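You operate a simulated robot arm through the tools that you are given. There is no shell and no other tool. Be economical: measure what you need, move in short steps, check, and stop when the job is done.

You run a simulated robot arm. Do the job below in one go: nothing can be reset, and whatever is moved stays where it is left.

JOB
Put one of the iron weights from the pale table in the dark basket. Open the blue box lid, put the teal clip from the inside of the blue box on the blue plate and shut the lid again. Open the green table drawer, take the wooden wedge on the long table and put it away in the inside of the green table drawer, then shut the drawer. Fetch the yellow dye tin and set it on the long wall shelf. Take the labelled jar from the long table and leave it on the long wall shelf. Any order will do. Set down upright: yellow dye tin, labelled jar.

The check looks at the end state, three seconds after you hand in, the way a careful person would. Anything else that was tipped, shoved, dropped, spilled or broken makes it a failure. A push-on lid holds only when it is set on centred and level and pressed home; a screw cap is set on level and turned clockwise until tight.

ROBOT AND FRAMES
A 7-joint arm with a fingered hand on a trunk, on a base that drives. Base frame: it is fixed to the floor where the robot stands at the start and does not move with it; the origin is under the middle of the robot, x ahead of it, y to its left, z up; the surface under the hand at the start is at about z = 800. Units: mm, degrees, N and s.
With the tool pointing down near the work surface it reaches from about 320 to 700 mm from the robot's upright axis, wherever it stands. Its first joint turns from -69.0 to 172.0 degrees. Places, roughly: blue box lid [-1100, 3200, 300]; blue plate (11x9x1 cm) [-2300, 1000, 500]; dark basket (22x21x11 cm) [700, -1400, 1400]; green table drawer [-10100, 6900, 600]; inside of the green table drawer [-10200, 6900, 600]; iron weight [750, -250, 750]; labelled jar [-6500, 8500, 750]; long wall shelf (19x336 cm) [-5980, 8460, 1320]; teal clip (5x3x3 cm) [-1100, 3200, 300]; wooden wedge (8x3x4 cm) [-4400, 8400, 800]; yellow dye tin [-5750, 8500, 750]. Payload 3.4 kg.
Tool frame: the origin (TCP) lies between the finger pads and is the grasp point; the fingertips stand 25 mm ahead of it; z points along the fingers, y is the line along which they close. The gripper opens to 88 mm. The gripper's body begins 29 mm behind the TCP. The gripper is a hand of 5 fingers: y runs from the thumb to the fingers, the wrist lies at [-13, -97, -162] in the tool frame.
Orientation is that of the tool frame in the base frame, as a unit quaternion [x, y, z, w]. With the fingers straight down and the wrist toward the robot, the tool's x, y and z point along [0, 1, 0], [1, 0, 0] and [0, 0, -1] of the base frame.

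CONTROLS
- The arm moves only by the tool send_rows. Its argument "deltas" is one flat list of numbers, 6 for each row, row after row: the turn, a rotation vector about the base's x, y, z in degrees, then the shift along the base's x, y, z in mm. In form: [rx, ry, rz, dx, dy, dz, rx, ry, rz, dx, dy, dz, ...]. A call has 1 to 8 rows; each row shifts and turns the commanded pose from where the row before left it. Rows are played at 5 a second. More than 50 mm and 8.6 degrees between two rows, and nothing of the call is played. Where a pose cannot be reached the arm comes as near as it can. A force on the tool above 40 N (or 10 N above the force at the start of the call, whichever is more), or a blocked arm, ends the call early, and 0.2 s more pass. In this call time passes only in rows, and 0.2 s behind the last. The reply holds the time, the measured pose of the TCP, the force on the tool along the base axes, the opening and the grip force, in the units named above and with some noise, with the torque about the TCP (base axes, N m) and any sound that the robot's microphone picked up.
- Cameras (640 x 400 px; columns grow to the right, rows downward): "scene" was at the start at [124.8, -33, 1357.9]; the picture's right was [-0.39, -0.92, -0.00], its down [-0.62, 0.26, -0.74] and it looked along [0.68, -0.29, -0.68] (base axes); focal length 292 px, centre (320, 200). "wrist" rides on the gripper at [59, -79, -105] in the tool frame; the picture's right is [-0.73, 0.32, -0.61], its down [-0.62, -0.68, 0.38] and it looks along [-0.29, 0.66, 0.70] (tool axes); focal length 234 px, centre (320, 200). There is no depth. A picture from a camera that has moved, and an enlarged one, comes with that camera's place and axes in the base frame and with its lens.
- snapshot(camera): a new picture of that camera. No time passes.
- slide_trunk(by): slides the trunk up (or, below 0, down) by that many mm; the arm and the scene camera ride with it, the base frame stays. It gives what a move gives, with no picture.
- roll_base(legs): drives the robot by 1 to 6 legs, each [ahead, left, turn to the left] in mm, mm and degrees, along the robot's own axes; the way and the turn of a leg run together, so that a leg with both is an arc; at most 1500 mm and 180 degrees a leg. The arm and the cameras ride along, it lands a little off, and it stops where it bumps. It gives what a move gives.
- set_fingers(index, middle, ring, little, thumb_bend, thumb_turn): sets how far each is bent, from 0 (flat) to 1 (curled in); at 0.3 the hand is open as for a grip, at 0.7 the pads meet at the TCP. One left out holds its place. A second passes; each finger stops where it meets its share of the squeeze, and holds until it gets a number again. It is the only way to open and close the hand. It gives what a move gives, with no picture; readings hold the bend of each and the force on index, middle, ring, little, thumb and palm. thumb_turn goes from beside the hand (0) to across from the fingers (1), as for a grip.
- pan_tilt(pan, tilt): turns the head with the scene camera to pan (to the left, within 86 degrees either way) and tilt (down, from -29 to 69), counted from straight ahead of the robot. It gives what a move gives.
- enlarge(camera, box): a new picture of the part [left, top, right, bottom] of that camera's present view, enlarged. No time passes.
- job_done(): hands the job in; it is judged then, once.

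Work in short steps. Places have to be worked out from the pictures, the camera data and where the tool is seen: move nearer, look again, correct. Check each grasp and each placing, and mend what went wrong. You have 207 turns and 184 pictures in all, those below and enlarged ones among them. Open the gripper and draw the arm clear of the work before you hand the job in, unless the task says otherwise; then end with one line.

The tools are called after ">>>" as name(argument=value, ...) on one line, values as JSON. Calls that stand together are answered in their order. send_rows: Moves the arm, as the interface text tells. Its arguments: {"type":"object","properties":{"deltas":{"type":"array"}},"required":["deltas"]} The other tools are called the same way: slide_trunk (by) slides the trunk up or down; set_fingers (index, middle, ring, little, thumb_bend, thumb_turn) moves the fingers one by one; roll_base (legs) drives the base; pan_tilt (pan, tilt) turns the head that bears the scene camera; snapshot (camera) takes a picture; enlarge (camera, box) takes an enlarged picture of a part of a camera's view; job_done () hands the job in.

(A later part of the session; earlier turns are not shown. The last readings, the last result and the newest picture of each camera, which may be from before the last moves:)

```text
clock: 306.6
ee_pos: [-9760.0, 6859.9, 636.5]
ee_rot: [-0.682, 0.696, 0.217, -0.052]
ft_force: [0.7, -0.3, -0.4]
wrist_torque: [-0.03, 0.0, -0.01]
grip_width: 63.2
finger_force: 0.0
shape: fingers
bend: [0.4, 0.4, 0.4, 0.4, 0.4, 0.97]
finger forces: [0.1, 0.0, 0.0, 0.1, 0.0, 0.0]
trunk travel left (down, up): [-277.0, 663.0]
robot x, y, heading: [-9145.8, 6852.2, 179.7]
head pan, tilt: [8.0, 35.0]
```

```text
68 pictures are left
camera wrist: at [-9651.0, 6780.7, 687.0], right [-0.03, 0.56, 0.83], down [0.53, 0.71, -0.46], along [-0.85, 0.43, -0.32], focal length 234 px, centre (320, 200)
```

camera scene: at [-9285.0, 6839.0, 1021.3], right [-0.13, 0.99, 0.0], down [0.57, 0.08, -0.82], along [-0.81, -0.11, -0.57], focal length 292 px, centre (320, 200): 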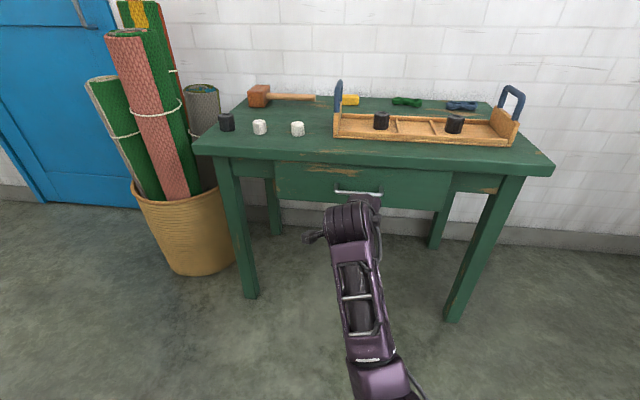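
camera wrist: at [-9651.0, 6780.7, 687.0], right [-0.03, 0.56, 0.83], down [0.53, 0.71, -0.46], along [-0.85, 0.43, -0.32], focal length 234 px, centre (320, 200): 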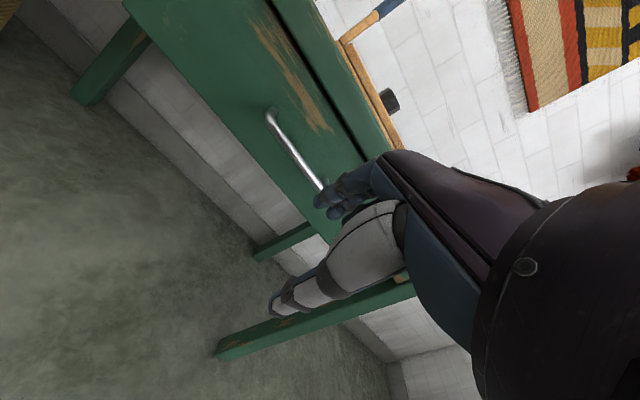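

Triangulated handle: (-9939, 6848, 593). I tilt the tool to 45° and square it, set finger openings, then drive to a pre-grasp point.

>>> send_rows(deltas=[-3.25, 5.9, 0, -3, -3, 4.5, -3.25, 5.9, 0, -3, -3, 4.5, -3.25, 5.9, 0, -3, -3, 4.5, -3.25, 5.9, 0, -3, -3, 4.5])

>>> set_fingers(index=0.5, middle=0.5, ring=0.5, little=0.5, thumb_bend=0.35)

>>> roll_base(legs=[[100, 0, 0]])

>>> snapshot(camera="wrist")

```text
clock: 307.8
ee_pos: [-9784.3, 6881.1, 679.3]
ee_rot: [-0.597, 0.688, 0.316, -0.266]
ft_force: [-0.6, -0.3, -0.5]
wrist_torque: [-0.01, 0.0, 0.01]
grip_width: 63.8
finger_force: 0.0
shape: fingers
bend: [0.4, 0.4, 0.4, 0.4, 0.4, 0.97]
finger forces: [0.1, 0.0, 0.0, 0.0, 0.0, 0.0]
trunk travel left (down, up): [-277.0, 663.0]
robot x, y, heading: [-9146.8, 6853.1, 179.7]
head pan, tilt: [8.0, 35.0]
stopped in row 4: the arm was blocked; the commanded pose is now the measured one
```

```text
clock: 308.8
ee_pos: [-9786.6, 6880.4, 677.7]
ee_rot: [-0.597, 0.688, 0.315, -0.266]
ft_force: [0.5, -0.3, 0.0]
wrist_torque: [0.03, -0.01, 0.0]
grip_width: 58.1
finger_force: 0.0
shape: fingers
bend: [0.5, 0.5, 0.5, 0.5, 0.35, 0.97]
finger forces: [0.0, 0.0, 0.0, 0.0, 0.1, 0.1]
trunk travel left (down, up): [-277.0, 663.0]
robot x, y, heading: [-9145.6, 6851.1, 179.4]
head pan, tilt: [8.0, 35.0]
```

```text
clock: 309.9
ee_pos: [-9883.4, 6879.5, 677.3]
ee_rot: [-0.598, 0.688, 0.315, -0.266]
ft_force: [0.7, 0.1, 1.0]
wrist_torque: [0.03, 0.01, -0.03]
grip_width: 57.9
finger_force: 0.1
shape: fingers
bend: [0.5, 0.5, 0.5, 0.5, 0.35, 0.97]
finger forces: [0.0, 0.1, 0.0, 0.0, 0.1, 0.0]
trunk travel left (down, up): [-277.0, 663.0]
robot x, y, heading: [-9243.8, 6849.5, 179.7]
head pan, tilt: [8.0, 35.0]
```

```text
67 pictures are left
camera wrist: at [-9761.8, 6802.3, 685.0], right [0.34, 0.68, 0.65], down [0.25, 0.6, -0.76], along [-0.91, 0.42, 0.04], focal length 234 px, centre (320, 200)
```

wrist: 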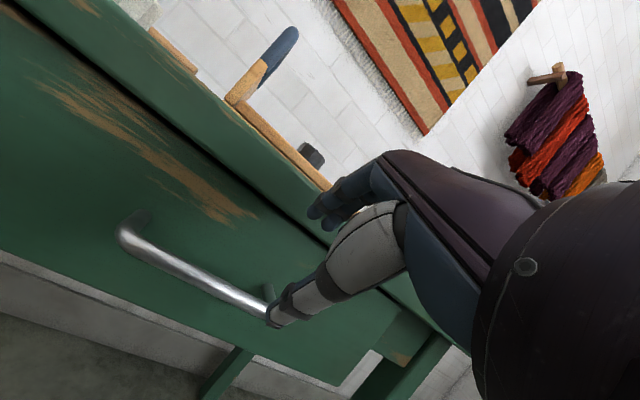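

The tool is at about 45° now, and the wrist view confirms the bar at (-9939, 6845, 592). I move to 60 mm short along the approach direction, then in.

>>> send_rows(deltas=[0, 0, 0, -4, -13, -15, 0, 0, 0, -4, -13, -15, 0, 0, 0, -4, -12, -15])

>>> snapshot(camera="wrist")

```text
clock: 310.9
ee_pos: [-9909.1, 6903.3, 627.6]
ee_rot: [-0.584, 0.686, 0.371, -0.225]
ft_force: [0.1, -0.8, 0.8]
wrist_torque: [-0.01, -0.04, 0.0]
grip_width: 57.8
finger_force: 0.1
shape: fingers
bend: [0.5, 0.5, 0.5, 0.5, 0.35, 0.97]
finger forces: [0.1, 0.0, 0.0, 0.0, 0.1, 0.1]
trunk travel left (down, up): [-277.0, 663.0]
robot x, y, heading: [-9246.9, 6847.9, 179.7]
head pan, tilt: [8.0, 35.0]
stopped in row 3: the arm was blocked; the commanded pose is now the measured one
```

```text
66 pictures are left
camera wrist: at [-9793.1, 6817.1, 623.5], right [0.4, 0.57, 0.72], down [0.28, 0.67, -0.69], along [-0.87, 0.48, 0.11], focal length 234 px, centre (320, 200)
```

wrist: 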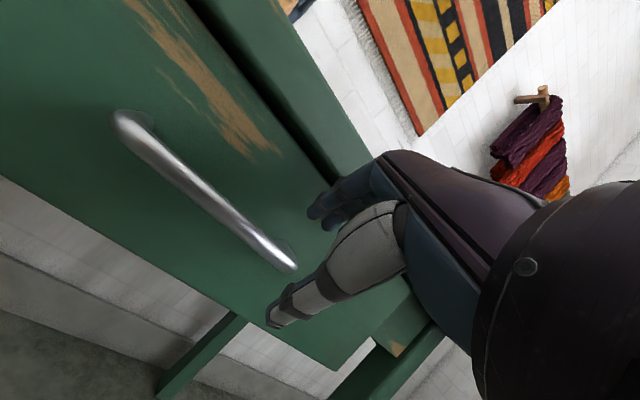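

The arm is in a poorly conditioned configuration, being "blocked" without contact. I back off and restore a vertical tool pose nearer the starting posture before approaching again.

>>> roll_base(legs=[[-80, 0, 0]])

>>> send_rows(deltas=[-1.75, -7.15, 1.23, 18, 22, 12, -1.75, -7.15, 1.23, 18, 22, 12, -1.75, -7.15, 1.23, 18, 22, 12, -1.75, -7.15, 1.23, 18, 22, 12, -1.75, -7.15, 1.23, 18, 22, 12, -1.75, -7.15, 1.23, 18, 22, 12, -1.75, -7.15, 1.23, 18, 22, 12])

>>> snapshot(camera="scene")

```text
clock: 311.9
ee_pos: [-9830.7, 6903.4, 627.0]
ee_rot: [-0.584, 0.685, 0.371, -0.226]
ft_force: [0.5, 0.4, 1.2]
wrist_torque: [0.0, 0.01, 0.01]
grip_width: 57.7
finger_force: 0.1
shape: fingers
bend: [0.5, 0.5, 0.5, 0.5, 0.35, 0.97]
finger forces: [0.0, 0.0, 0.1, 0.0, 0.1, 0.0]
trunk travel left (down, up): [-277.0, 663.0]
robot x, y, heading: [-9163.1, 6849.0, 179.8]
head pan, tilt: [8.0, 35.0]
```

```text
clock: 313.5
ee_pos: [-9809.6, 7066.5, 625.5]
ee_rot: [0.709, -0.705, 0.001, 0.0]
ft_force: [-0.2, -0.1, 0.3]
wrist_torque: [-0.03, -0.03, 0.0]
grip_width: 58.0
finger_force: 0.1
shape: fingers
bend: [0.5, 0.5, 0.5, 0.5, 0.35, 0.98]
finger forces: [0.0, 0.0, 0.0, 0.1, 0.0, 0.0]
out of reach, approached as far as the arm can: row 4, 5, 6, 7
trunk travel left (down, up): [-277.0, 663.0]
robot x, y, heading: [-9170.7, 6851.3, 179.7]
head pan, tilt: [8.0, 35.0]
```

```text
65 pictures are left
camera scene: at [-9304.7, 6838.7, 1021.3], right [-0.14, 0.99, 0.0], down [0.57, 0.08, -0.82], along [-0.81, -0.11, -0.57], focal length 292 px, centre (320, 200)
```

scene: 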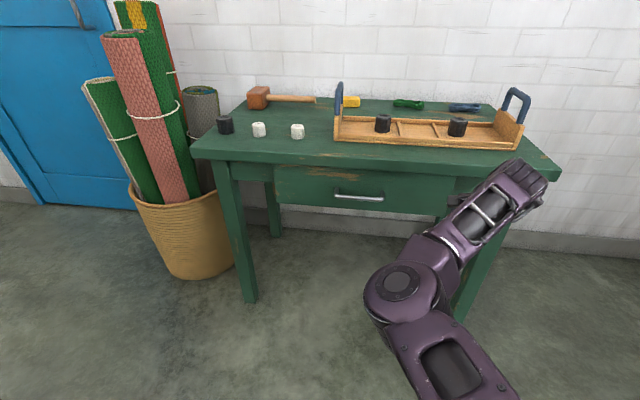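

The tool is vertical again. I test moving inward and left at this height.

>>> send_rows(deltas=[0, 0, 0, 30, -10, 0, 0, 0, 0, 30, -10, 0, 0, 0, 0, 30, -30, 0, 0, 0, 0, 30, -40, 0, 0, 0, 0, 0, -40, 0, 0, 0, 0, 0, -40, 0, 0, 0, 0, 0, -40, 0])

```text
clock: 315.1
ee_pos: [-9825.9, 6914.5, 584.2]
ee_rot: [-0.704, 0.711, 0.002, -0.002]
ft_force: [0.7, -1.2, -0.5]
wrist_torque: [0.02, 0.04, -0.01]
grip_width: 58.0
finger_force: 0.0
shape: fingers
bend: [0.5, 0.5, 0.5, 0.5, 0.35, 0.98]
finger forces: [0.0, 0.1, 0.1, 0.0, 0.1, 0.0]
out of reach, approached as far as the arm can: row 1, 2, 3, 4, 5, 6
trunk travel left (down, up): [-277.0, 663.0]
robot x, y, heading: [-9168.7, 6847.2, 179.9]
head pan, tilt: [8.0, 35.0]
```

This elbow branch limits vertical poses, but the horizontal pose worked well at the box. I rotate the tool horizontal, pointing at the table.

>>> send_rows(deltas=[0, 8.4, 0, 0, -6, 2, 0, 8.4, 0, 0, -6, 2, 0, 8.4, 0, 0, -6, 2, 0, 8.4, 0, 0, -6, 2, 0, 8.4, 0, 0, -6, 2, 0, 8.4, 0, 0, -6, 2, 0, 8.4, 0, 0, -6, 2, 0, 8.4, 0, 0, -6, 2])

>>> send_rows(deltas=[0, 8.4, 0, 0, -6, 0, 0, 6, 0, 0, -6, 0])

>>> snapshot(camera="wrist")

```text
clock: 316.9
ee_pos: [-9843.2, 6934.4, 612.4]
ee_rot: [0.599, -0.595, -0.429, 0.322]
ft_force: [-1.1, 0.2, 0.2]
wrist_torque: [0.0, -0.01, -0.03]
grip_width: 57.9
finger_force: 0.1
shape: fingers
bend: [0.5, 0.5, 0.5, 0.5, 0.35, 0.98]
finger forces: [0.0, 0.0, 0.0, 0.0, 0.1, 0.0]
trunk travel left (down, up): [-277.0, 663.0]
robot x, y, heading: [-9165.8, 6847.0, 179.8]
head pan, tilt: [8.0, 35.0]
stopped in row 8: the arm was blocked; the commanded pose is now the measured one
```

```text
clock: 317.7
ee_pos: [-9842.4, 6951.2, 607.9]
ee_rot: [0.544, -0.542, -0.52, 0.372]
ft_force: [0.1, 0.6, 0.4]
wrist_torque: [-0.01, 0.01, -0.02]
grip_width: 57.9
finger_force: 0.1
shape: fingers
bend: [0.5, 0.5, 0.5, 0.5, 0.35, 0.98]
finger forces: [0.0, 0.1, 0.0, 0.0, 0.0, 0.0]
trunk travel left (down, up): [-277.0, 663.0]
robot x, y, heading: [-9163.9, 6847.9, 179.7]
head pan, tilt: [8.0, 35.0]
stopped in row 2: the arm was blocked; the commanded pose is now the measured one
```

```text
64 pictures are left
camera wrist: at [-9732.3, 6886.8, 539.3], right [0.62, 0.57, 0.54], down [-0.15, 0.76, -0.63], along [-0.77, 0.31, 0.56], focal length 234 px, centre (320, 200)
```

wrist: 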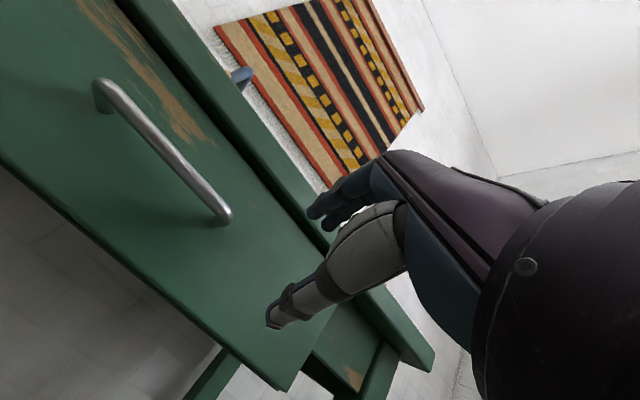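

The tool is near horizontal but yawed 9°, and turning the base left by 9.3° squares it and lines it up with the handle. I do that and trim the trunk.

>>> roll_base(legs=[[0, 0, 9.3]])

>>> slide_trunk(by=-12)

>>> snapshot(camera="wrist")

>>> snapshot(camera="scene")

```text
clock: 318.7
ee_pos: [-9849.6, 6842.6, 606.3]
ee_rot: [0.585, -0.498, -0.489, 0.412]
ft_force: [-0.8, -0.1, -0.4]
wrist_torque: [-0.02, -0.04, 0.02]
grip_width: 57.9
finger_force: 0.1
shape: fingers
bend: [0.5, 0.5, 0.5, 0.5, 0.35, 0.98]
finger forces: [0.0, 0.0, 0.0, 0.0, 0.0, 0.0]
trunk travel left (down, up): [-277.0, 663.0]
robot x, y, heading: [-9166.2, 6854.3, -171.2]
head pan, tilt: [8.0, 35.0]
```

```text
clock: 319.3
ee_pos: [-9849.6, 6843.2, 595.2]
ee_rot: [0.586, -0.498, -0.489, 0.412]
ft_force: [0.0, -0.1, 0.3]
wrist_torque: [0.02, 0.01, -0.01]
grip_width: 57.9
finger_force: 0.1
shape: fingers
bend: [0.5, 0.5, 0.5, 0.5, 0.35, 0.98]
finger forces: [0.0, 0.0, 0.1, 0.0, 0.0, 0.0]
trunk travel left (down, up): [-265.0, 675.0]
robot x, y, heading: [-9167.8, 6854.3, -171.0]
head pan, tilt: [8.0, 35.0]
```

```text
63 pictures are left
camera wrist: at [-9730.9, 6797.4, 527.2], right [0.52, 0.66, 0.54], down [-0.27, 0.73, -0.63], along [-0.81, 0.18, 0.56], focal length 234 px, centre (320, 200)
```

wrist: 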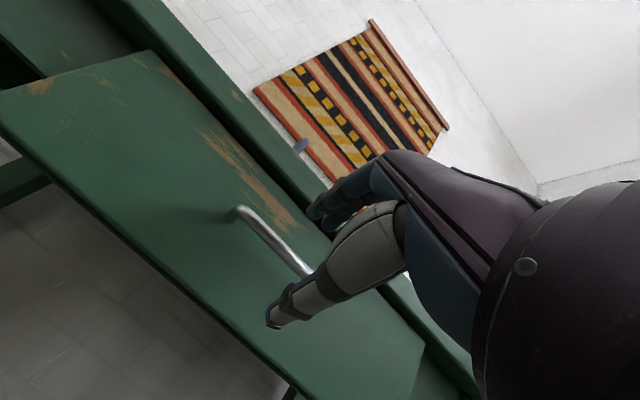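

```text
62 pictures are left
camera scene: at [-9301.3, 6817.3, 1009.3], right [-0.29, 0.96, 0.0], down [0.55, 0.17, -0.82], along [-0.78, -0.24, -0.57], focal length 292 px, centre (320, 200)
```

scene: 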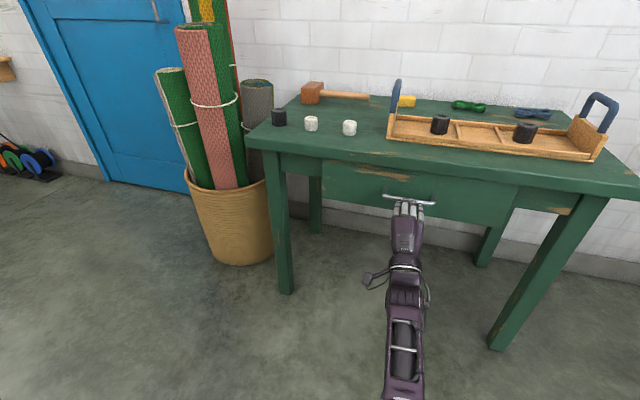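

The hand is lined up with the handle. I advance 80 mm onto the bar.

>>> roll_base(legs=[[80, -15, 0]])

>>> enlarge(camera="wrist", box=[140, 120, 400, 360])

>>> enlarge(camera="scene", box=[320, 140, 500, 260])

```text
clock: 320.5
ee_pos: [-9930.5, 6845.3, 598.7]
ee_rot: [0.583, -0.494, -0.493, 0.415]
ft_force: [6.9, -1.3, -1.4]
wrist_torque: [0.05, 0.11, 0.02]
grip_width: 55.0
finger_force: 3.6
shape: fingers
bend: [0.53, 0.52, 0.5, 0.5, 0.35, 0.98]
finger forces: [2.5, 4.1, 0.0, 0.0, 0.1, 0.0]
trunk travel left (down, up): [-265.0, 675.0]
robot x, y, heading: [-9247.8, 6854.0, -171.2]
head pan, tilt: [8.0, 35.0]
stopped in leg 1: the force on the tool passed its limit at 68 N (the readings are from after the stop); the commanded pose is now the measured one
```

```text
1.67 times, centred on (270, 240) of wrist
camera zoom: at [-9811.5, 6800.3, 529.2], right [0.53, 0.66, 0.53], down [-0.28, 0.73, -0.62], along [-0.8, 0.18, 0.57], focal length 390 px, centre (403, 133)
```

zoom: 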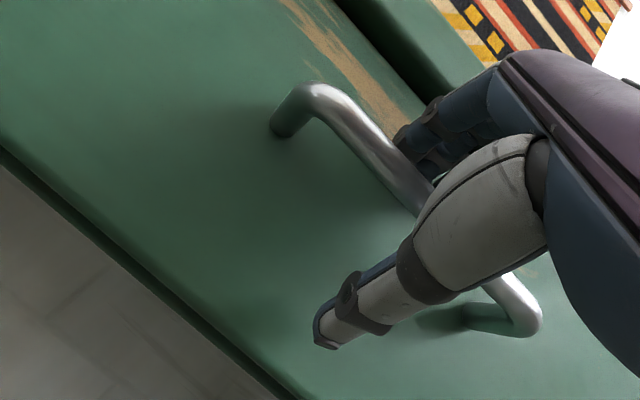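

```text
3.33 times, centred on (410, 200) of scene
camera zoom: at [-9381.7, 6819.7, 1009.4], right [-0.29, 0.96, 0.0], down [0.55, 0.17, -0.82], along [-0.78, -0.24, -0.57], focal length 972 px, centre (20, 200)
```

zoom: 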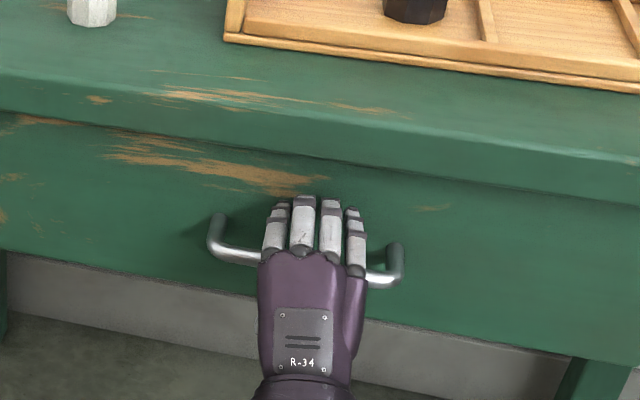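

The fingers are over the bar and touching the drawer front. I close around the bar.

>>> set_fingers(index=0.78, middle=0.78, ring=0.78, little=0.78, thumb_bend=0.7)

>>> roll_base(legs=[[-60, 10, 0]])

>>> enlarge(camera="scene", box=[320, 140, 500, 260])

```text
clock: 321.5
ee_pos: [-9930.0, 6846.4, 599.8]
ee_rot: [0.582, -0.495, -0.493, 0.416]
ft_force: [-0.5, 0.9, 0.0]
wrist_torque: [0.03, -0.03, 0.01]
grip_width: 0.0
finger_force: 0.6
shape: fingers
bend: [0.78, 0.78, 0.78, 0.78, 0.66, 0.98]
finger forces: [0.0, 0.0, 0.1, 1.1, 0.1, 0.0]
trunk travel left (down, up): [-265.0, 675.0]
robot x, y, heading: [-9244.6, 6856.9, -171.4]
head pan, tilt: [8.0, 35.0]
```

```text
clock: 322.5
ee_pos: [-9869.6, 6844.3, 598.2]
ee_rot: [0.582, -0.495, -0.493, 0.416]
ft_force: [-0.8, 0.4, 1.0]
wrist_torque: [0.02, -0.03, 0.02]
grip_width: 0.0
finger_force: 0.8
shape: fingers
bend: [0.78, 0.78, 0.78, 0.78, 0.66, 0.97]
finger forces: [0.1, 0.0, 0.1, 1.4, 0.0, 0.0]
trunk travel left (down, up): [-265.0, 675.0]
robot x, y, heading: [-9187.7, 6853.3, -171.2]
head pan, tilt: [8.0, 35.0]
```

```text
3.33 times, centred on (410, 200) of scene
camera zoom: at [-9321.8, 6819.2, 1009.4], right [-0.29, 0.96, 0.0], down [0.55, 0.17, -0.82], along [-0.78, -0.24, -0.57], focal length 972 px, centre (20, 200)
```

zoom: 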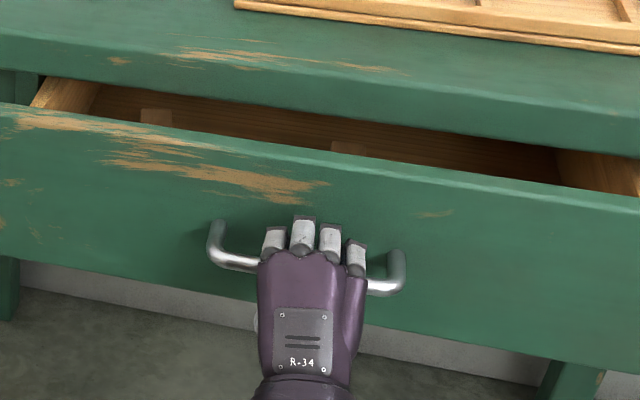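

The drawer is opening. I pull 50 mm more.

>>> roll_base(legs=[[-60, 9, 0]])

>>> snapshot(camera="scene")

>>> pan_tilt(pan=-86, tilt=50)

>>> snapshot(camera="scene")

```text
clock: 323.4
ee_pos: [-9809.7, 6845.3, 598.6]
ee_rot: [0.582, -0.495, -0.494, 0.415]
ft_force: [-1.3, -0.1, 1.8]
wrist_torque: [0.03, -0.02, 0.02]
grip_width: 0.3
finger_force: 1.2
shape: fingers
bend: [0.78, 0.78, 0.78, 0.78, 0.66, 0.97]
finger forces: [0.0, 0.0, 0.0, 1.6, 0.1, 0.0]
trunk travel left (down, up): [-265.0, 675.0]
robot x, y, heading: [-9125.1, 6854.1, -171.0]
head pan, tilt: [8.0, 35.0]
```

```text
58 pictures are left
camera scene: at [-9261.9, 6819.8, 1009.4], right [-0.29, 0.96, 0.0], down [0.55, 0.17, -0.82], along [-0.78, -0.24, -0.57], focal length 292 px, centre (320, 200)
```

scene: 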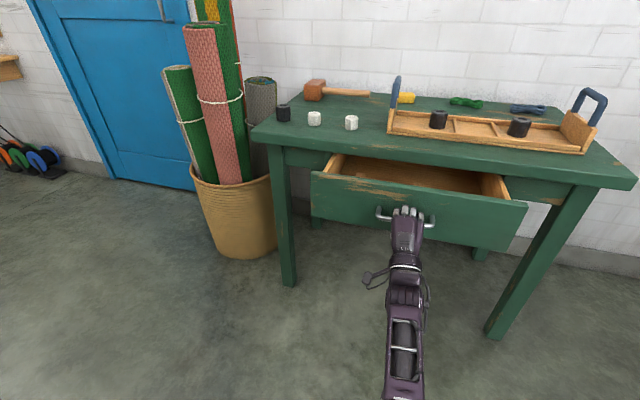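

```text
clock: 325.1
ee_pos: [-9809.8, 6845.4, 598.4]
ee_rot: [0.582, -0.495, -0.493, 0.415]
ft_force: [-1.0, -0.2, 0.7]
wrist_torque: [0.05, -0.02, 0.0]
grip_width: 0.0
finger_force: 0.4
shape: fingers
bend: [0.78, 0.78, 0.78, 0.78, 0.66, 0.97]
finger forces: [0.0, 0.0, 0.0, 1.3, 0.1, 0.0]
trunk travel left (down, up): [-265.0, 675.0]
robot x, y, heading: [-9128.7, 6853.5, -171.1]
head pan, tilt: [-85.9, 50.0]
```

```text
57 pictures are left
camera scene: at [-9194.8, 6920.3, 987.6], right [0.97, 0.22, 0.0], down [0.17, -0.75, -0.64], along [-0.14, 0.63, -0.77], focal length 292 px, centre (320, 200)
```

scene: 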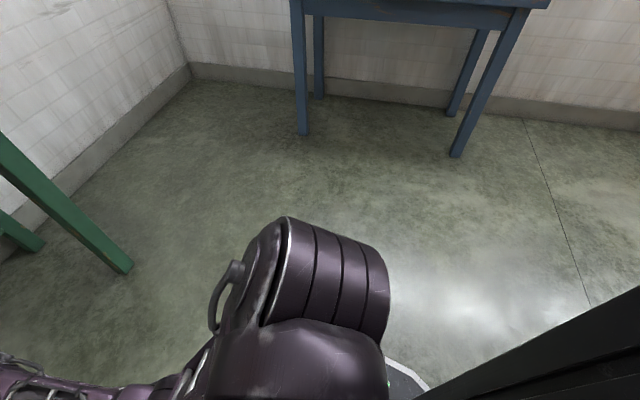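

The drawer is open about 125 mm. I try pulling 50 mm more with the arm, since the base is close to the loom.

>>> send_rows(deltas=[0, 0, 0, 13, 0, 0, 0, 0, 0, 13, 0, 0, 0, 0, 0, 13, 0, 0, 0, 0, 0, 13, 0, 0])

>>> pan_tilt(pan=8, tilt=40)

>>> snapshot(camera="scene")

```text
clock: 326.1
ee_pos: [-9766.2, 6867.3, 607.2]
ee_rot: [0.58, -0.483, -0.518, 0.401]
ft_force: [1.4, -5.1, -7.4]
wrist_torque: [-0.01, 0.03, -0.02]
grip_width: 0.6
finger_force: 4.0
shape: fingers
bend: [0.78, 0.78, 0.78, 0.78, 0.65, 0.94]
finger forces: [0.1, 0.3, 1.0, 0.0, 7.5, 0.0]
trunk travel left (down, up): [-265.0, 675.0]
robot x, y, heading: [-9126.8, 6852.1, -171.0]
head pan, tilt: [-85.9, 50.0]
```

```text
clock: 327.8
ee_pos: [-9763.9, 6865.7, 604.2]
ee_rot: [0.584, -0.483, -0.516, 0.399]
ft_force: [-1.2, 0.3, 5.9]
wrist_torque: [0.17, -0.03, -0.01]
grip_width: 0.0
finger_force: 2.4
shape: fingers
bend: [0.78, 0.78, 0.77, 0.78, 0.66, 0.96]
finger forces: [0.1, 0.8, 2.2, 2.4, 0.2, 0.1]
trunk travel left (down, up): [-265.0, 675.0]
robot x, y, heading: [-9124.4, 6854.8, -171.3]
head pan, tilt: [8.0, 40.0]
```

```text
56 pictures are left
camera scene: at [-9258.4, 6820.8, 1002.0], right [-0.29, 0.96, 0.0], down [0.61, 0.19, -0.77], along [-0.73, -0.22, -0.64], focal length 292 px, centre (320, 200)
```

scene: 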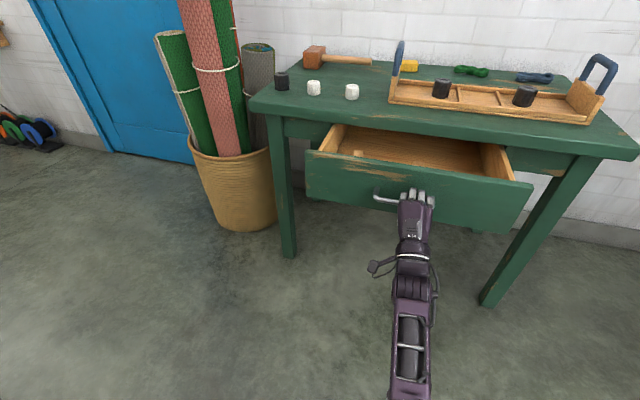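

The drawer is open about 165 mm. I open the hand and ease it back off the handle.

>>> set_fingers(index=0.3, middle=0.3, ring=0.3, little=0.3, thumb_bend=0.3)

>>> send_rows(deltas=[0, 0, 0, 12, 0, -2, 0, 0, 0, 12, 0, -2, 0, 0, 0, 12, 0, 0])

>>> roll_base(legs=[[-25, 4, 0]])

>>> snapshot(camera="wrist")

```text
clock: 328.8
ee_pos: [-9764.1, 6865.4, 600.8]
ee_rot: [0.586, -0.483, -0.515, 0.398]
ft_force: [-0.2, -0.3, -0.1]
wrist_torque: [-0.01, 0.0, -0.01]
grip_width: 84.4
finger_force: 0.0
shape: fingers
bend: [0.3, 0.3, 0.3, 0.3, 0.3, 0.97]
finger forces: [0.0, 0.1, 0.0, 0.0, 0.1, 0.0]
trunk travel left (down, up): [-265.0, 675.0]
robot x, y, heading: [-9126.8, 6853.2, -171.2]
head pan, tilt: [8.0, 40.0]
```

```text
clock: 329.6
ee_pos: [-9728.5, 6865.4, 597.2]
ee_rot: [0.586, -0.48, -0.518, 0.398]
ft_force: [-0.7, 0.6, 0.0]
wrist_torque: [0.05, -0.01, 0.04]
grip_width: 84.7
finger_force: 0.0
shape: fingers
bend: [0.3, 0.3, 0.3, 0.3, 0.3, 0.97]
finger forces: [0.0, 0.0, 0.0, 0.1, 0.0, 0.0]
trunk travel left (down, up): [-265.0, 675.0]
robot x, y, heading: [-9127.6, 6855.5, -171.3]
head pan, tilt: [8.0, 40.0]
```

```text
clock: 330.4
ee_pos: [-9702.5, 6864.6, 594.2]
ee_rot: [0.587, -0.481, -0.517, 0.396]
ft_force: [0.9, -0.6, -0.6]
wrist_torque: [0.01, -0.01, 0.01]
grip_width: 84.3
finger_force: 0.2
shape: fingers
bend: [0.3, 0.3, 0.3, 0.3, 0.3, 0.97]
finger forces: [0.0, 0.0, 0.0, 0.1, 0.0, 0.0]
trunk travel left (down, up): [-265.0, 675.0]
robot x, y, heading: [-9099.7, 6854.0, -170.9]
head pan, tilt: [8.0, 40.0]
```

```text
55 pictures are left
camera wrist: at [-9585.9, 6821.7, 519.8], right [0.55, 0.62, 0.57], down [-0.28, 0.77, -0.57], along [-0.79, 0.15, 0.59], focal length 234 px, centre (320, 200)
```

wrist: 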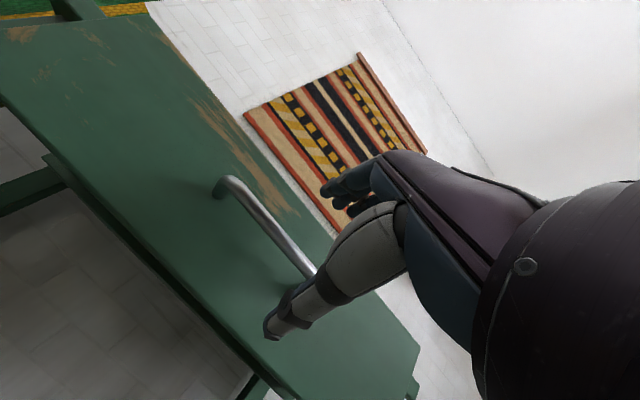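

Clear of the handle. I turn north, move up to the corridor behind the loom, face east and look.

>>> roll_base(legs=[[0, 0, -99], [750, 60, 0], [0, 0, -90]])

>>> slide_trunk(by=265)

>>> pan_tilt(pan=0, tilt=18)

>>> snapshot(camera="scene")

```text
clock: 338.2
ee_pos: [-9012.7, 8126.2, 596.6]
ee_rot: [-0.008, 0.752, 0.643, 0.145]
ft_force: [0.5, -11.2, -0.7]
wrist_torque: [0.46, 0.04, -0.01]
grip_width: 86.1
finger_force: 5.6
shape: fingers
bend: [0.29, 0.3, 0.3, 0.3, 0.3, 0.97]
finger forces: [1.0, 10.1, 0.1, 0.1, 0.0, 0.0]
trunk travel left (down, up): [-265.0, 675.0]
robot x, y, heading: [-9133.0, 7538.4, 88.8]
head pan, tilt: [8.0, 40.0]
stopped in leg 2: the force on the tool passed its limit at 110 N (the readings are from after the stop); the commanded pose is now the measured one
```

```text
clock: 338.8
ee_pos: [-9012.8, 8125.9, 602.4]
ee_rot: [-0.009, 0.757, 0.637, 0.145]
ft_force: [0.2, -9.5, -3.6]
wrist_torque: [0.37, 0.01, 0.03]
grip_width: 84.1
finger_force: 5.8
shape: fingers
bend: [0.31, 0.32, 0.3, 0.3, 0.3, 0.97]
finger forces: [2.1, 11.0, 0.1, 0.0, 0.0, 0.0]
trunk travel left (down, up): [-276.0, 664.0]
robot x, y, heading: [-9135.3, 7536.7, 88.4]
head pan, tilt: [8.0, 40.0]
stopped: the force on the tool passed its limit at 48 N (the readings are from after the stop); the commanded pose is now the measured one
```

```text
clock: 339.6
ee_pos: [-9013.9, 8126.0, 603.0]
ee_rot: [-0.009, 0.757, 0.638, 0.145]
ft_force: [-1.3, -17.6, -8.1]
wrist_torque: [0.77, -0.07, 0.07]
grip_width: 84.0
finger_force: 11.5
shape: fingers
bend: [0.31, 0.32, 0.3, 0.3, 0.3, 0.97]
finger forces: [4.4, 18.4, 0.0, 0.0, 0.0, 0.0]
trunk travel left (down, up): [-276.0, 664.0]
robot x, y, heading: [-9135.4, 7540.4, 88.3]
head pan, tilt: [0.0, 18.0]
```

```text
54 pictures are left
camera scene: at [-9131.2, 7681.6, 1047.3], right [1.0, -0.03, 0.0], down [-0.01, -0.31, -0.95], along [0.03, 0.95, -0.31], focal length 292 px, centre (320, 200)
```

scene: 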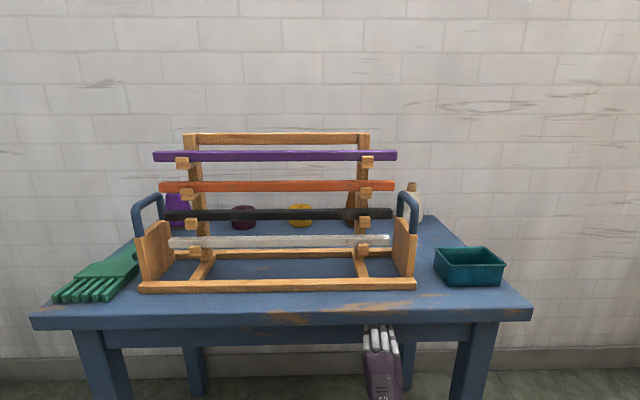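

The hand touched the blue table's apron, and nothing on it appears disturbed. I back off, raise the trunk, and turn east.

>>> roll_base(legs=[[-220, 0, 0]])

>>> slide_trunk(by=276)

>>> pan_tilt(pan=-75, tilt=15)

>>> snapshot(camera="scene")

```text
clock: 341.3
ee_pos: [-9018.8, 7906.1, 602.9]
ee_rot: [-0.01, 0.757, 0.638, 0.144]
ft_force: [-0.5, 0.0, -0.5]
wrist_torque: [0.03, 0.01, -0.02]
grip_width: 84.3
finger_force: 0.1
shape: fingers
bend: [0.3, 0.3, 0.3, 0.3, 0.3, 0.97]
finger forces: [0.0, 0.0, 0.0, 0.1, 0.1, 0.0]
trunk travel left (down, up): [-276.0, 664.0]
robot x, y, heading: [-9140.2, 7320.8, 88.6]
head pan, tilt: [0.0, 18.0]
```

```text
clock: 344.1
ee_pos: [-9019.1, 7905.2, 878.9]
ee_rot: [-0.01, 0.757, 0.637, 0.145]
ft_force: [-1.1, 0.4, 0.4]
wrist_torque: [0.02, 0.05, -0.01]
grip_width: 84.5
finger_force: 0.1
shape: fingers
bend: [0.3, 0.3, 0.3, 0.3, 0.3, 0.97]
finger forces: [0.0, 0.0, 0.1, 0.0, 0.0, 0.0]
trunk travel left (down, up): [-552.0, 388.0]
robot x, y, heading: [-9137.6, 7319.3, 88.7]
head pan, tilt: [0.0, 18.0]
```

```text
clock: 345.6
ee_pos: [-9019.5, 7905.6, 879.7]
ee_rot: [-0.01, 0.757, 0.637, 0.145]
ft_force: [-0.2, 0.4, 0.5]
wrist_torque: [0.02, 0.01, -0.01]
grip_width: 84.6
finger_force: 0.1
shape: fingers
bend: [0.3, 0.3, 0.3, 0.3, 0.3, 0.97]
finger forces: [0.0, 0.1, 0.0, 0.1, 0.1, 0.0]
trunk travel left (down, up): [-552.0, 388.0]
robot x, y, heading: [-9133.3, 7322.8, 88.5]
head pan, tilt: [-75.0, 15.0]
```

```text
53 pictures are left
camera scene: at [-9049.1, 7390.5, 1328.2], right [0.23, -0.97, 0.0], down [-0.25, -0.06, -0.97], along [0.94, 0.23, -0.26], focal length 292 px, centre (320, 200)
```

scene: 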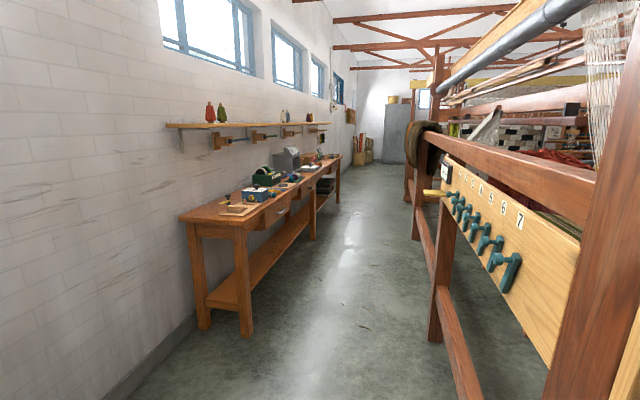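

The corridor is clear: table front at y≈8215, loom at y≈7048. Before going on, I want the arm back in its initial elbow configuration, so I look at it now.

>>> pan_tilt(pan=-20, tilt=50)

>>> snapshot(camera="scene")

```text
clock: 346.8
ee_pos: [-9019.5, 7905.2, 878.7]
ee_rot: [-0.01, 0.757, 0.637, 0.145]
ft_force: [0.2, -0.1, -0.4]
wrist_torque: [0.01, -0.02, 0.01]
grip_width: 84.6
finger_force: 0.1
shape: fingers
bend: [0.3, 0.3, 0.3, 0.3, 0.3, 0.97]
finger forces: [0.0, 0.0, 0.1, 0.1, 0.0, 0.0]
trunk travel left (down, up): [-552.0, 388.0]
robot x, y, heading: [-9140.2, 7315.6, 88.4]
head pan, tilt: [-20.0, 50.0]
```

```text
52 pictures are left
camera scene: at [-9111.6, 7440.2, 1274.5], right [0.93, -0.37, 0.0], down [-0.28, -0.71, -0.64], along [0.24, 0.6, -0.77], focal length 292 px, centre (320, 200)
```

scene: 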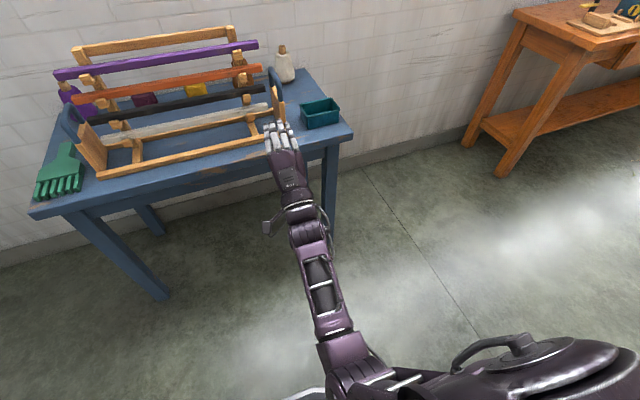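

The elbow sits tucked in on the left. I test whether the "handshake" roll (closing axis horizontal) is reachable from here. That would suit side-grasping the tin and jar and placing them on the high shelf.

>>> send_rows(deltas=[-1.7, -8.1, 1.2, 0, 0, 0, -1.7, -8.1, 1.2, 0, 0, 0, -1.7, -8.1, 1.2, 0, 0, 0, -1.7, -8.1, 1.2, 0, 0, 0, -1.7, -8.1, 1.2, 0, 0, 0, -1.7, -8.1, 1.2, 0, 0, 0, -1.7, -8.1, 1.2, 0, 0, 0, -1.7, -8.1, 1.2, 0, 0, 0])

>>> snapshot(camera="scene")

```text
clock: 348.6
ee_pos: [-9018.9, 7906.0, 878.8]
ee_rot: [-0.424, 0.626, 0.452, 0.474]
ft_force: [-0.1, 0.7, -0.1]
wrist_torque: [-0.03, 0.02, 0.02]
grip_width: 84.4
finger_force: 0.2
shape: fingers
bend: [0.3, 0.3, 0.3, 0.3, 0.3, 0.97]
finger forces: [0.0, 0.1, 0.0, 0.0, 0.1, 0.1]
trunk travel left (down, up): [-552.0, 388.0]
robot x, y, heading: [-9140.7, 7324.8, 88.3]
head pan, tilt: [-20.0, 50.0]
```

```text
51 pictures are left
camera scene: at [-9111.6, 7440.3, 1274.4], right [0.93, -0.37, 0.0], down [-0.28, -0.71, -0.64], along [0.24, 0.6, -0.77], focal length 292 px, centre (320, 200)
```

scene: 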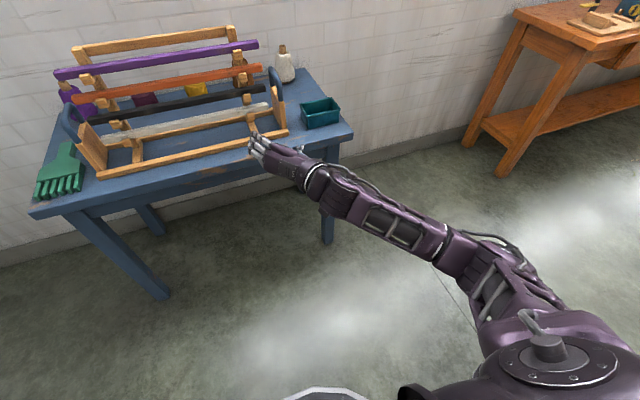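

The roll is fully reachable and it flipped the elbow back out to the right. I strafe east along the corridor to the jar (x≈-6500), keeping heading north.

>>> roll_base(legs=[[150, 0, 1.6], [0, -1300, 0], [0, -1250, 0]])

>>> pan_tilt(pan=0, tilt=30)

>>> snapshot(camera="scene")

```text
clock: 362.2
ee_pos: [-6448.2, 8062.2, 878.9]
ee_rot: [-0.432, 0.621, 0.458, 0.467]
ft_force: [0.1, 0.3, -0.2]
wrist_torque: [0.01, -0.02, -0.01]
grip_width: 84.6
finger_force: 0.0
shape: fingers
bend: [0.3, 0.3, 0.3, 0.3, 0.3, 0.97]
finger forces: [0.1, 0.0, 0.0, 0.1, 0.0, 0.0]
trunk travel left (down, up): [-552.0, 388.0]
robot x, y, heading: [-6558.6, 7467.9, 89.8]
head pan, tilt: [-20.0, 50.0]
```

```text
clock: 363.0
ee_pos: [-6449.0, 8061.3, 879.3]
ee_rot: [-0.432, 0.62, 0.458, 0.468]
ft_force: [-0.3, 0.7, -0.3]
wrist_torque: [-0.01, 0.0, 0.0]
grip_width: 84.6
finger_force: 0.1
shape: fingers
bend: [0.3, 0.3, 0.3, 0.3, 0.3, 0.97]
finger forces: [0.1, 0.0, 0.0, 0.0, 0.0, 0.0]
trunk travel left (down, up): [-552.0, 388.0]
robot x, y, heading: [-6557.7, 7468.0, 89.9]
head pan, tilt: [0.0, 30.0]
```

```text
50 pictures are left
camera scene: at [-6556.6, 7611.6, 1303.9], right [1.0, 0.0, 0.0], down [0.0, -0.5, -0.87], along [0.0, 0.87, -0.5], focal length 292 px, centre (320, 200)
```

scene: 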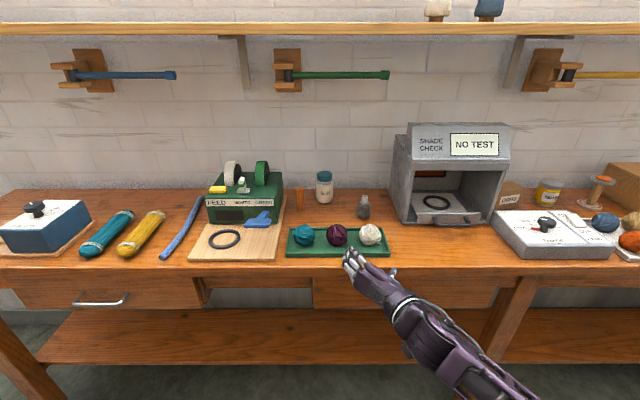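

The labelled jar (teal lid) is at about (-6542, 8550) and the yellow tin at about (-5735, 8515). I zoom on both and the shelf.

>>> enlarge(camera="scene", box=[270, 150, 400, 260])

>>> enlarge(camera="scene", box=[490, 150, 640, 260])

```text
3.64 times, centred on (335, 205) of scene
camera zoom: at [-6556.6, 7611.6, 1303.9], right [1.0, 0.0, 0.0], down [0.0, -0.5, -0.87], along [0.0, 0.87, -0.5], focal length 1060 px, centre (266, 182)
```

zoom: 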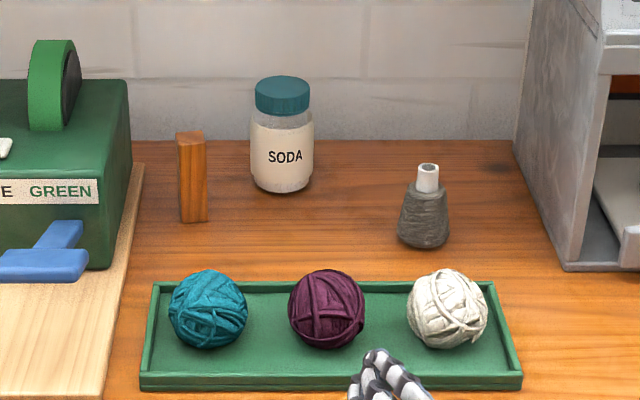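

```text
3.64 times, centred on (565, 205) of scene
camera zoom: at [-6556.6, 7611.6, 1303.9], right [1.0, 0.0, 0.0], down [0.0, -0.5, -0.87], along [0.0, 0.87, -0.5], focal length 1060 px, centre (-571, 182)
```

zoom: 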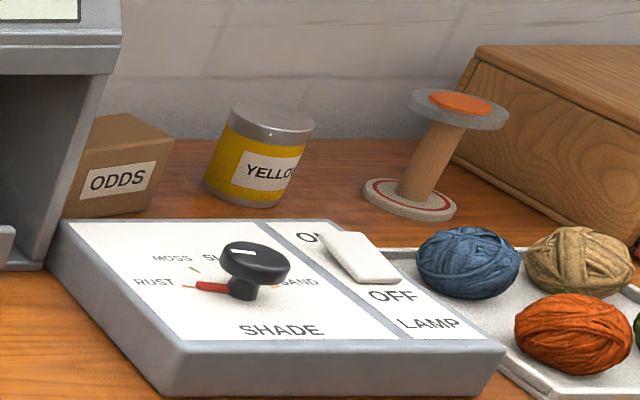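

The jar is ~63 mm wide and ~115 mm tall with free space either side, so I'll grasp it from above, closing sideways. I rotate the tool to point down.

>>> send_rows(deltas=[-8.2, 0.1, 1.67, -4, 2, 8, -8.2, 0.1, 1.67, -4, 2, 8, -8.2, 0.1, 1.67, -4, 2, 8, -8.2, 0.1, 1.67, -4, 2, 8, -8.2, 0.1, 1.67, -4, 2, 8, -8.2, 0.1, 1.67, -4, 2, 8, -8.2, 0.1, 1.67, -4, 2, 8, -8.2, 0.1, 1.67, -4, 2, 8])

>>> send_rows(deltas=[-8.2, 0.1, 1.67, 0, 5, 10, -8.2, 0.1, 1.67, 0, 5, 10])

>>> snapshot(camera="scene")

```text
clock: 364.8
ee_pos: [-6480.7, 8077.5, 944.3]
ee_rot: [-0.679, 0.72, 0.1, 0.102]
ft_force: [0.9, 0.0, -0.3]
wrist_torque: [0.02, 0.03, -0.02]
grip_width: 84.7
finger_force: 0.1
shape: fingers
bend: [0.3, 0.3, 0.3, 0.3, 0.3, 0.98]
finger forces: [0.1, 0.0, 0.0, 0.0, 0.0, 0.0]
trunk travel left (down, up): [-552.0, 388.0]
robot x, y, heading: [-6558.2, 7476.3, 89.7]
head pan, tilt: [0.0, 30.0]
```

```text
clock: 365.4
ee_pos: [-6483.8, 8086.5, 965.1]
ee_rot: [0.707, -0.707, -0.005, -0.001]
ft_force: [0.2, 0.0, -0.4]
wrist_torque: [0.05, -0.01, 0.04]
grip_width: 84.7
finger_force: 0.0
shape: fingers
bend: [0.3, 0.3, 0.3, 0.3, 0.3, 0.98]
finger forces: [0.0, 0.0, 0.1, 0.0, 0.0, 0.1]
trunk travel left (down, up): [-552.0, 388.0]
robot x, y, heading: [-6554.6, 7472.4, 89.9]
head pan, tilt: [0.0, 30.0]
```

```text
47 pictures are left
camera scene: at [-6559.6, 7610.5, 1303.9], right [1.0, 0.0, 0.0], down [0.0, -0.5, -0.87], along [0.0, 0.87, -0.5], focal length 292 px, centre (320, 200)
```

scene: 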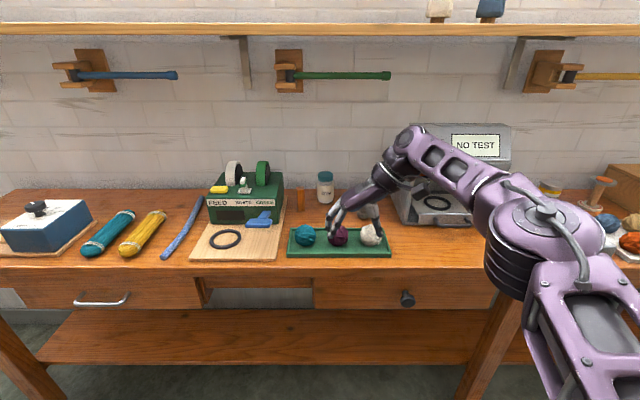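

The elbow is back in the original configuration and the tool is vertical. I drive ahead and left to approach the jar, staying above everything.

>>> roll_base(legs=[[350, 58, 0]])

>>> snapshot(camera="wrist")

>>> snapshot(camera="scene")

```text
clock: 367.7
ee_pos: [-6541.0, 8438.7, 963.0]
ee_rot: [-0.707, 0.708, 0.001, 0.0]
ft_force: [-0.8, 0.0, -1.2]
wrist_torque: [-0.01, -0.01, -0.01]
grip_width: 84.8
finger_force: 0.1
shape: fingers
bend: [0.3, 0.3, 0.3, 0.3, 0.3, 0.98]
finger forces: [0.0, 0.0, 0.0, 0.0, 0.1, 0.0]
trunk travel left (down, up): [-552.0, 388.0]
robot x, y, heading: [-6614.9, 7822.7, 90.0]
head pan, tilt: [0.0, 30.0]
```

```text
46 pictures are left
camera wrist: at [-6461.7, 8379.9, 1066.7], right [-0.32, 0.72, 0.61], down [0.68, 0.62, -0.38], along [-0.66, 0.29, -0.69], focal length 234 px, centre (320, 200)
```

wrist: 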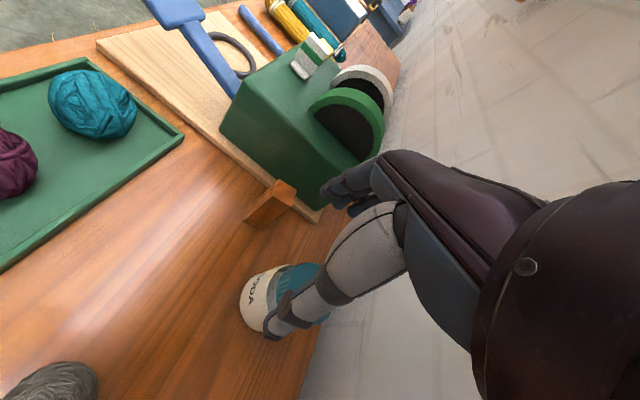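

```text
45 pictures are left
camera scene: at [-6615.6, 7962.9, 1303.9], right [1.0, 0.0, 0.0], down [0.0, -0.5, -0.87], along [0.0, 0.87, -0.5], focal length 292 px, centre (320, 200)
```

scene: 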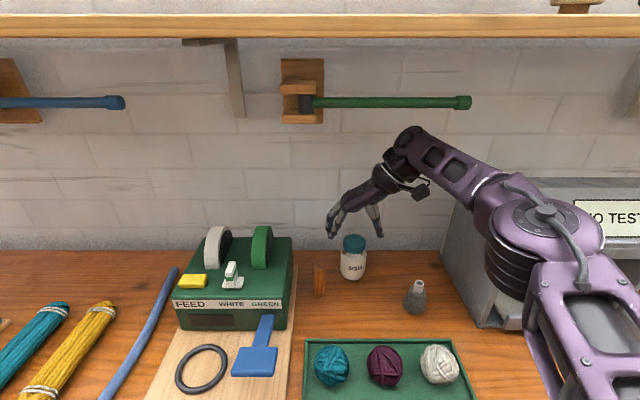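

Two-view triangulation puts the jar at (-6541, 8474) with its top at 909 and the table at z≈803. A wall rod is above at z≈1204, so I'll lift only slightly after grasping. Now I move over it and descend.

>>> roll_base(legs=[[35, 0, 0]])

>>> snapshot(camera="wrist")

```text
clock: 368.6
ee_pos: [-6541.8, 8475.9, 962.0]
ee_rot: [0.707, -0.707, -0.002, 0.001]
ft_force: [0.2, -0.1, 0.5]
wrist_torque: [-0.04, 0.01, 0.0]
grip_width: 84.7
finger_force: 0.1
shape: fingers
bend: [0.3, 0.3, 0.3, 0.3, 0.3, 0.98]
finger forces: [0.0, 0.0, 0.0, 0.0, 0.0, 0.0]
trunk travel left (down, up): [-552.0, 388.0]
robot x, y, heading: [-6613.8, 7857.5, 89.9]
head pan, tilt: [0.0, 30.0]
```

```text
44 pictures are left
camera wrist: at [-6462.0, 8416.4, 1066.5], right [-0.32, 0.72, 0.61], down [0.68, 0.62, -0.38], along [-0.66, 0.29, -0.69], focal length 234 px, centre (320, 200)
```

wrist: 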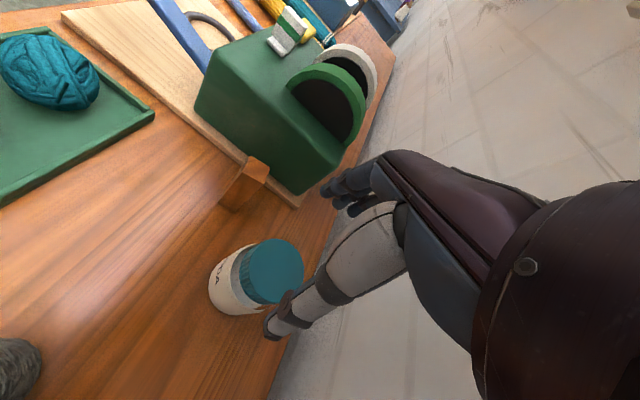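

Centred within a few mm. I nudge +5 mm in x and descend to grasp height.

>>> send_rows(deltas=[0, 0, 0, 5, 0, -22, 0, 0, 0, 0, 0, -22, 0, 0, 0, 0, 0, -20, 0, 0, 0, 0, 0, -14])

>>> enlarge(camera="wrist", box=[180, 160, 420, 360])

```text
clock: 369.6
ee_pos: [-6536.6, 8475.7, 885.2]
ee_rot: [0.707, -0.707, -0.003, 0.0]
ft_force: [-0.4, 0.3, 0.3]
wrist_torque: [-0.02, 0.01, 0.0]
grip_width: 84.7
finger_force: 0.0
shape: fingers
bend: [0.3, 0.3, 0.3, 0.3, 0.3, 0.98]
finger forces: [0.0, 0.0, 0.1, 0.0, 0.0, 0.0]
trunk travel left (down, up): [-552.0, 388.0]
robot x, y, heading: [-6615.0, 7856.1, 90.0]
head pan, tilt: [0.0, 30.0]
```

```text
2.00 times, centred on (300, 260) of wrist
camera zoom: at [-6457.8, 8416.3, 988.1], right [-0.32, 0.72, 0.61], down [0.68, 0.62, -0.38], along [-0.66, 0.29, -0.69], focal length 468 px, centre (360, 80)
```

zoom: 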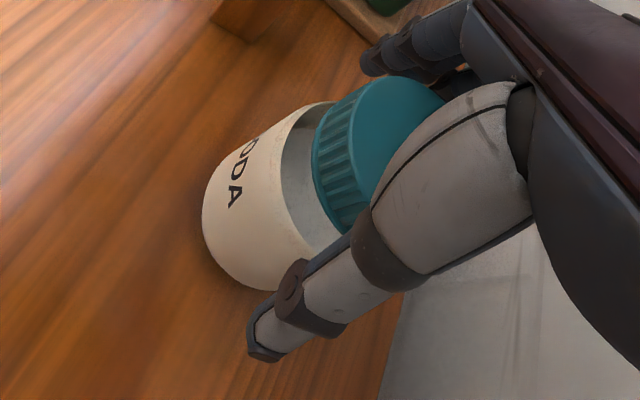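

The jar is between thumb and fingers with the lid just under the palm. I close the hand.

>>> set_fingers(index=0.7, middle=0.7, ring=0.7, little=0.7, thumb_bend=0.7)

>>> send_rows(deltas=[0, 0, 0, 0, 0, 15, 0, 0, 0, 0, 0, 20])

>>> enlarge(camera="wrist", box=[180, 160, 420, 360])

```text
clock: 370.6
ee_pos: [-6538.1, 8475.5, 885.0]
ee_rot: [0.708, -0.707, -0.002, 0.0]
ft_force: [-1.9, 1.1, 2.5]
wrist_torque: [0.05, 0.26, 0.01]
grip_width: 47.1
finger_force: 20.4
shape: fingers
bend: [0.55, 0.56, 0.61, 0.7, 0.47, 0.94]
finger forces: [7.7, 7.9, 5.1, 0.0, 19.5, 0.0]
trunk travel left (down, up): [-552.0, 388.0]
robot x, y, heading: [-6615.3, 7861.5, 90.3]
head pan, tilt: [0.0, 30.0]
```

```text
clock: 371.2
ee_pos: [-6536.0, 8474.3, 918.4]
ee_rot: [-0.707, 0.707, 0.001, -0.001]
ft_force: [-0.3, -0.5, -2.5]
wrist_torque: [0.02, 0.0, 0.01]
grip_width: 47.1
finger_force: 18.0
shape: fingers
bend: [0.55, 0.57, 0.63, 0.7, 0.47, 0.94]
finger forces: [7.3, 6.8, 4.0, 0.0, 18.2, 0.1]
trunk travel left (down, up): [-552.0, 388.0]
robot x, y, heading: [-6614.8, 7859.0, 90.3]
head pan, tilt: [0.0, 30.0]
```

```text
2.00 times, centred on (300, 260) of wrist
camera zoom: at [-6457.3, 8415.3, 1022.1], right [-0.32, 0.72, 0.61], down [0.68, 0.62, -0.38], along [-0.66, 0.29, -0.69], focal length 468 px, centre (360, 80)
```

zoom: 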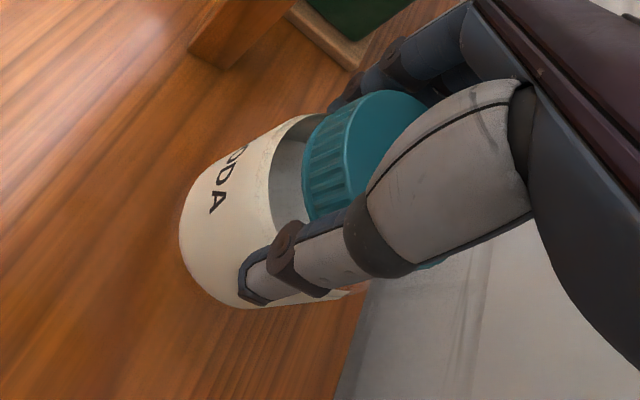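

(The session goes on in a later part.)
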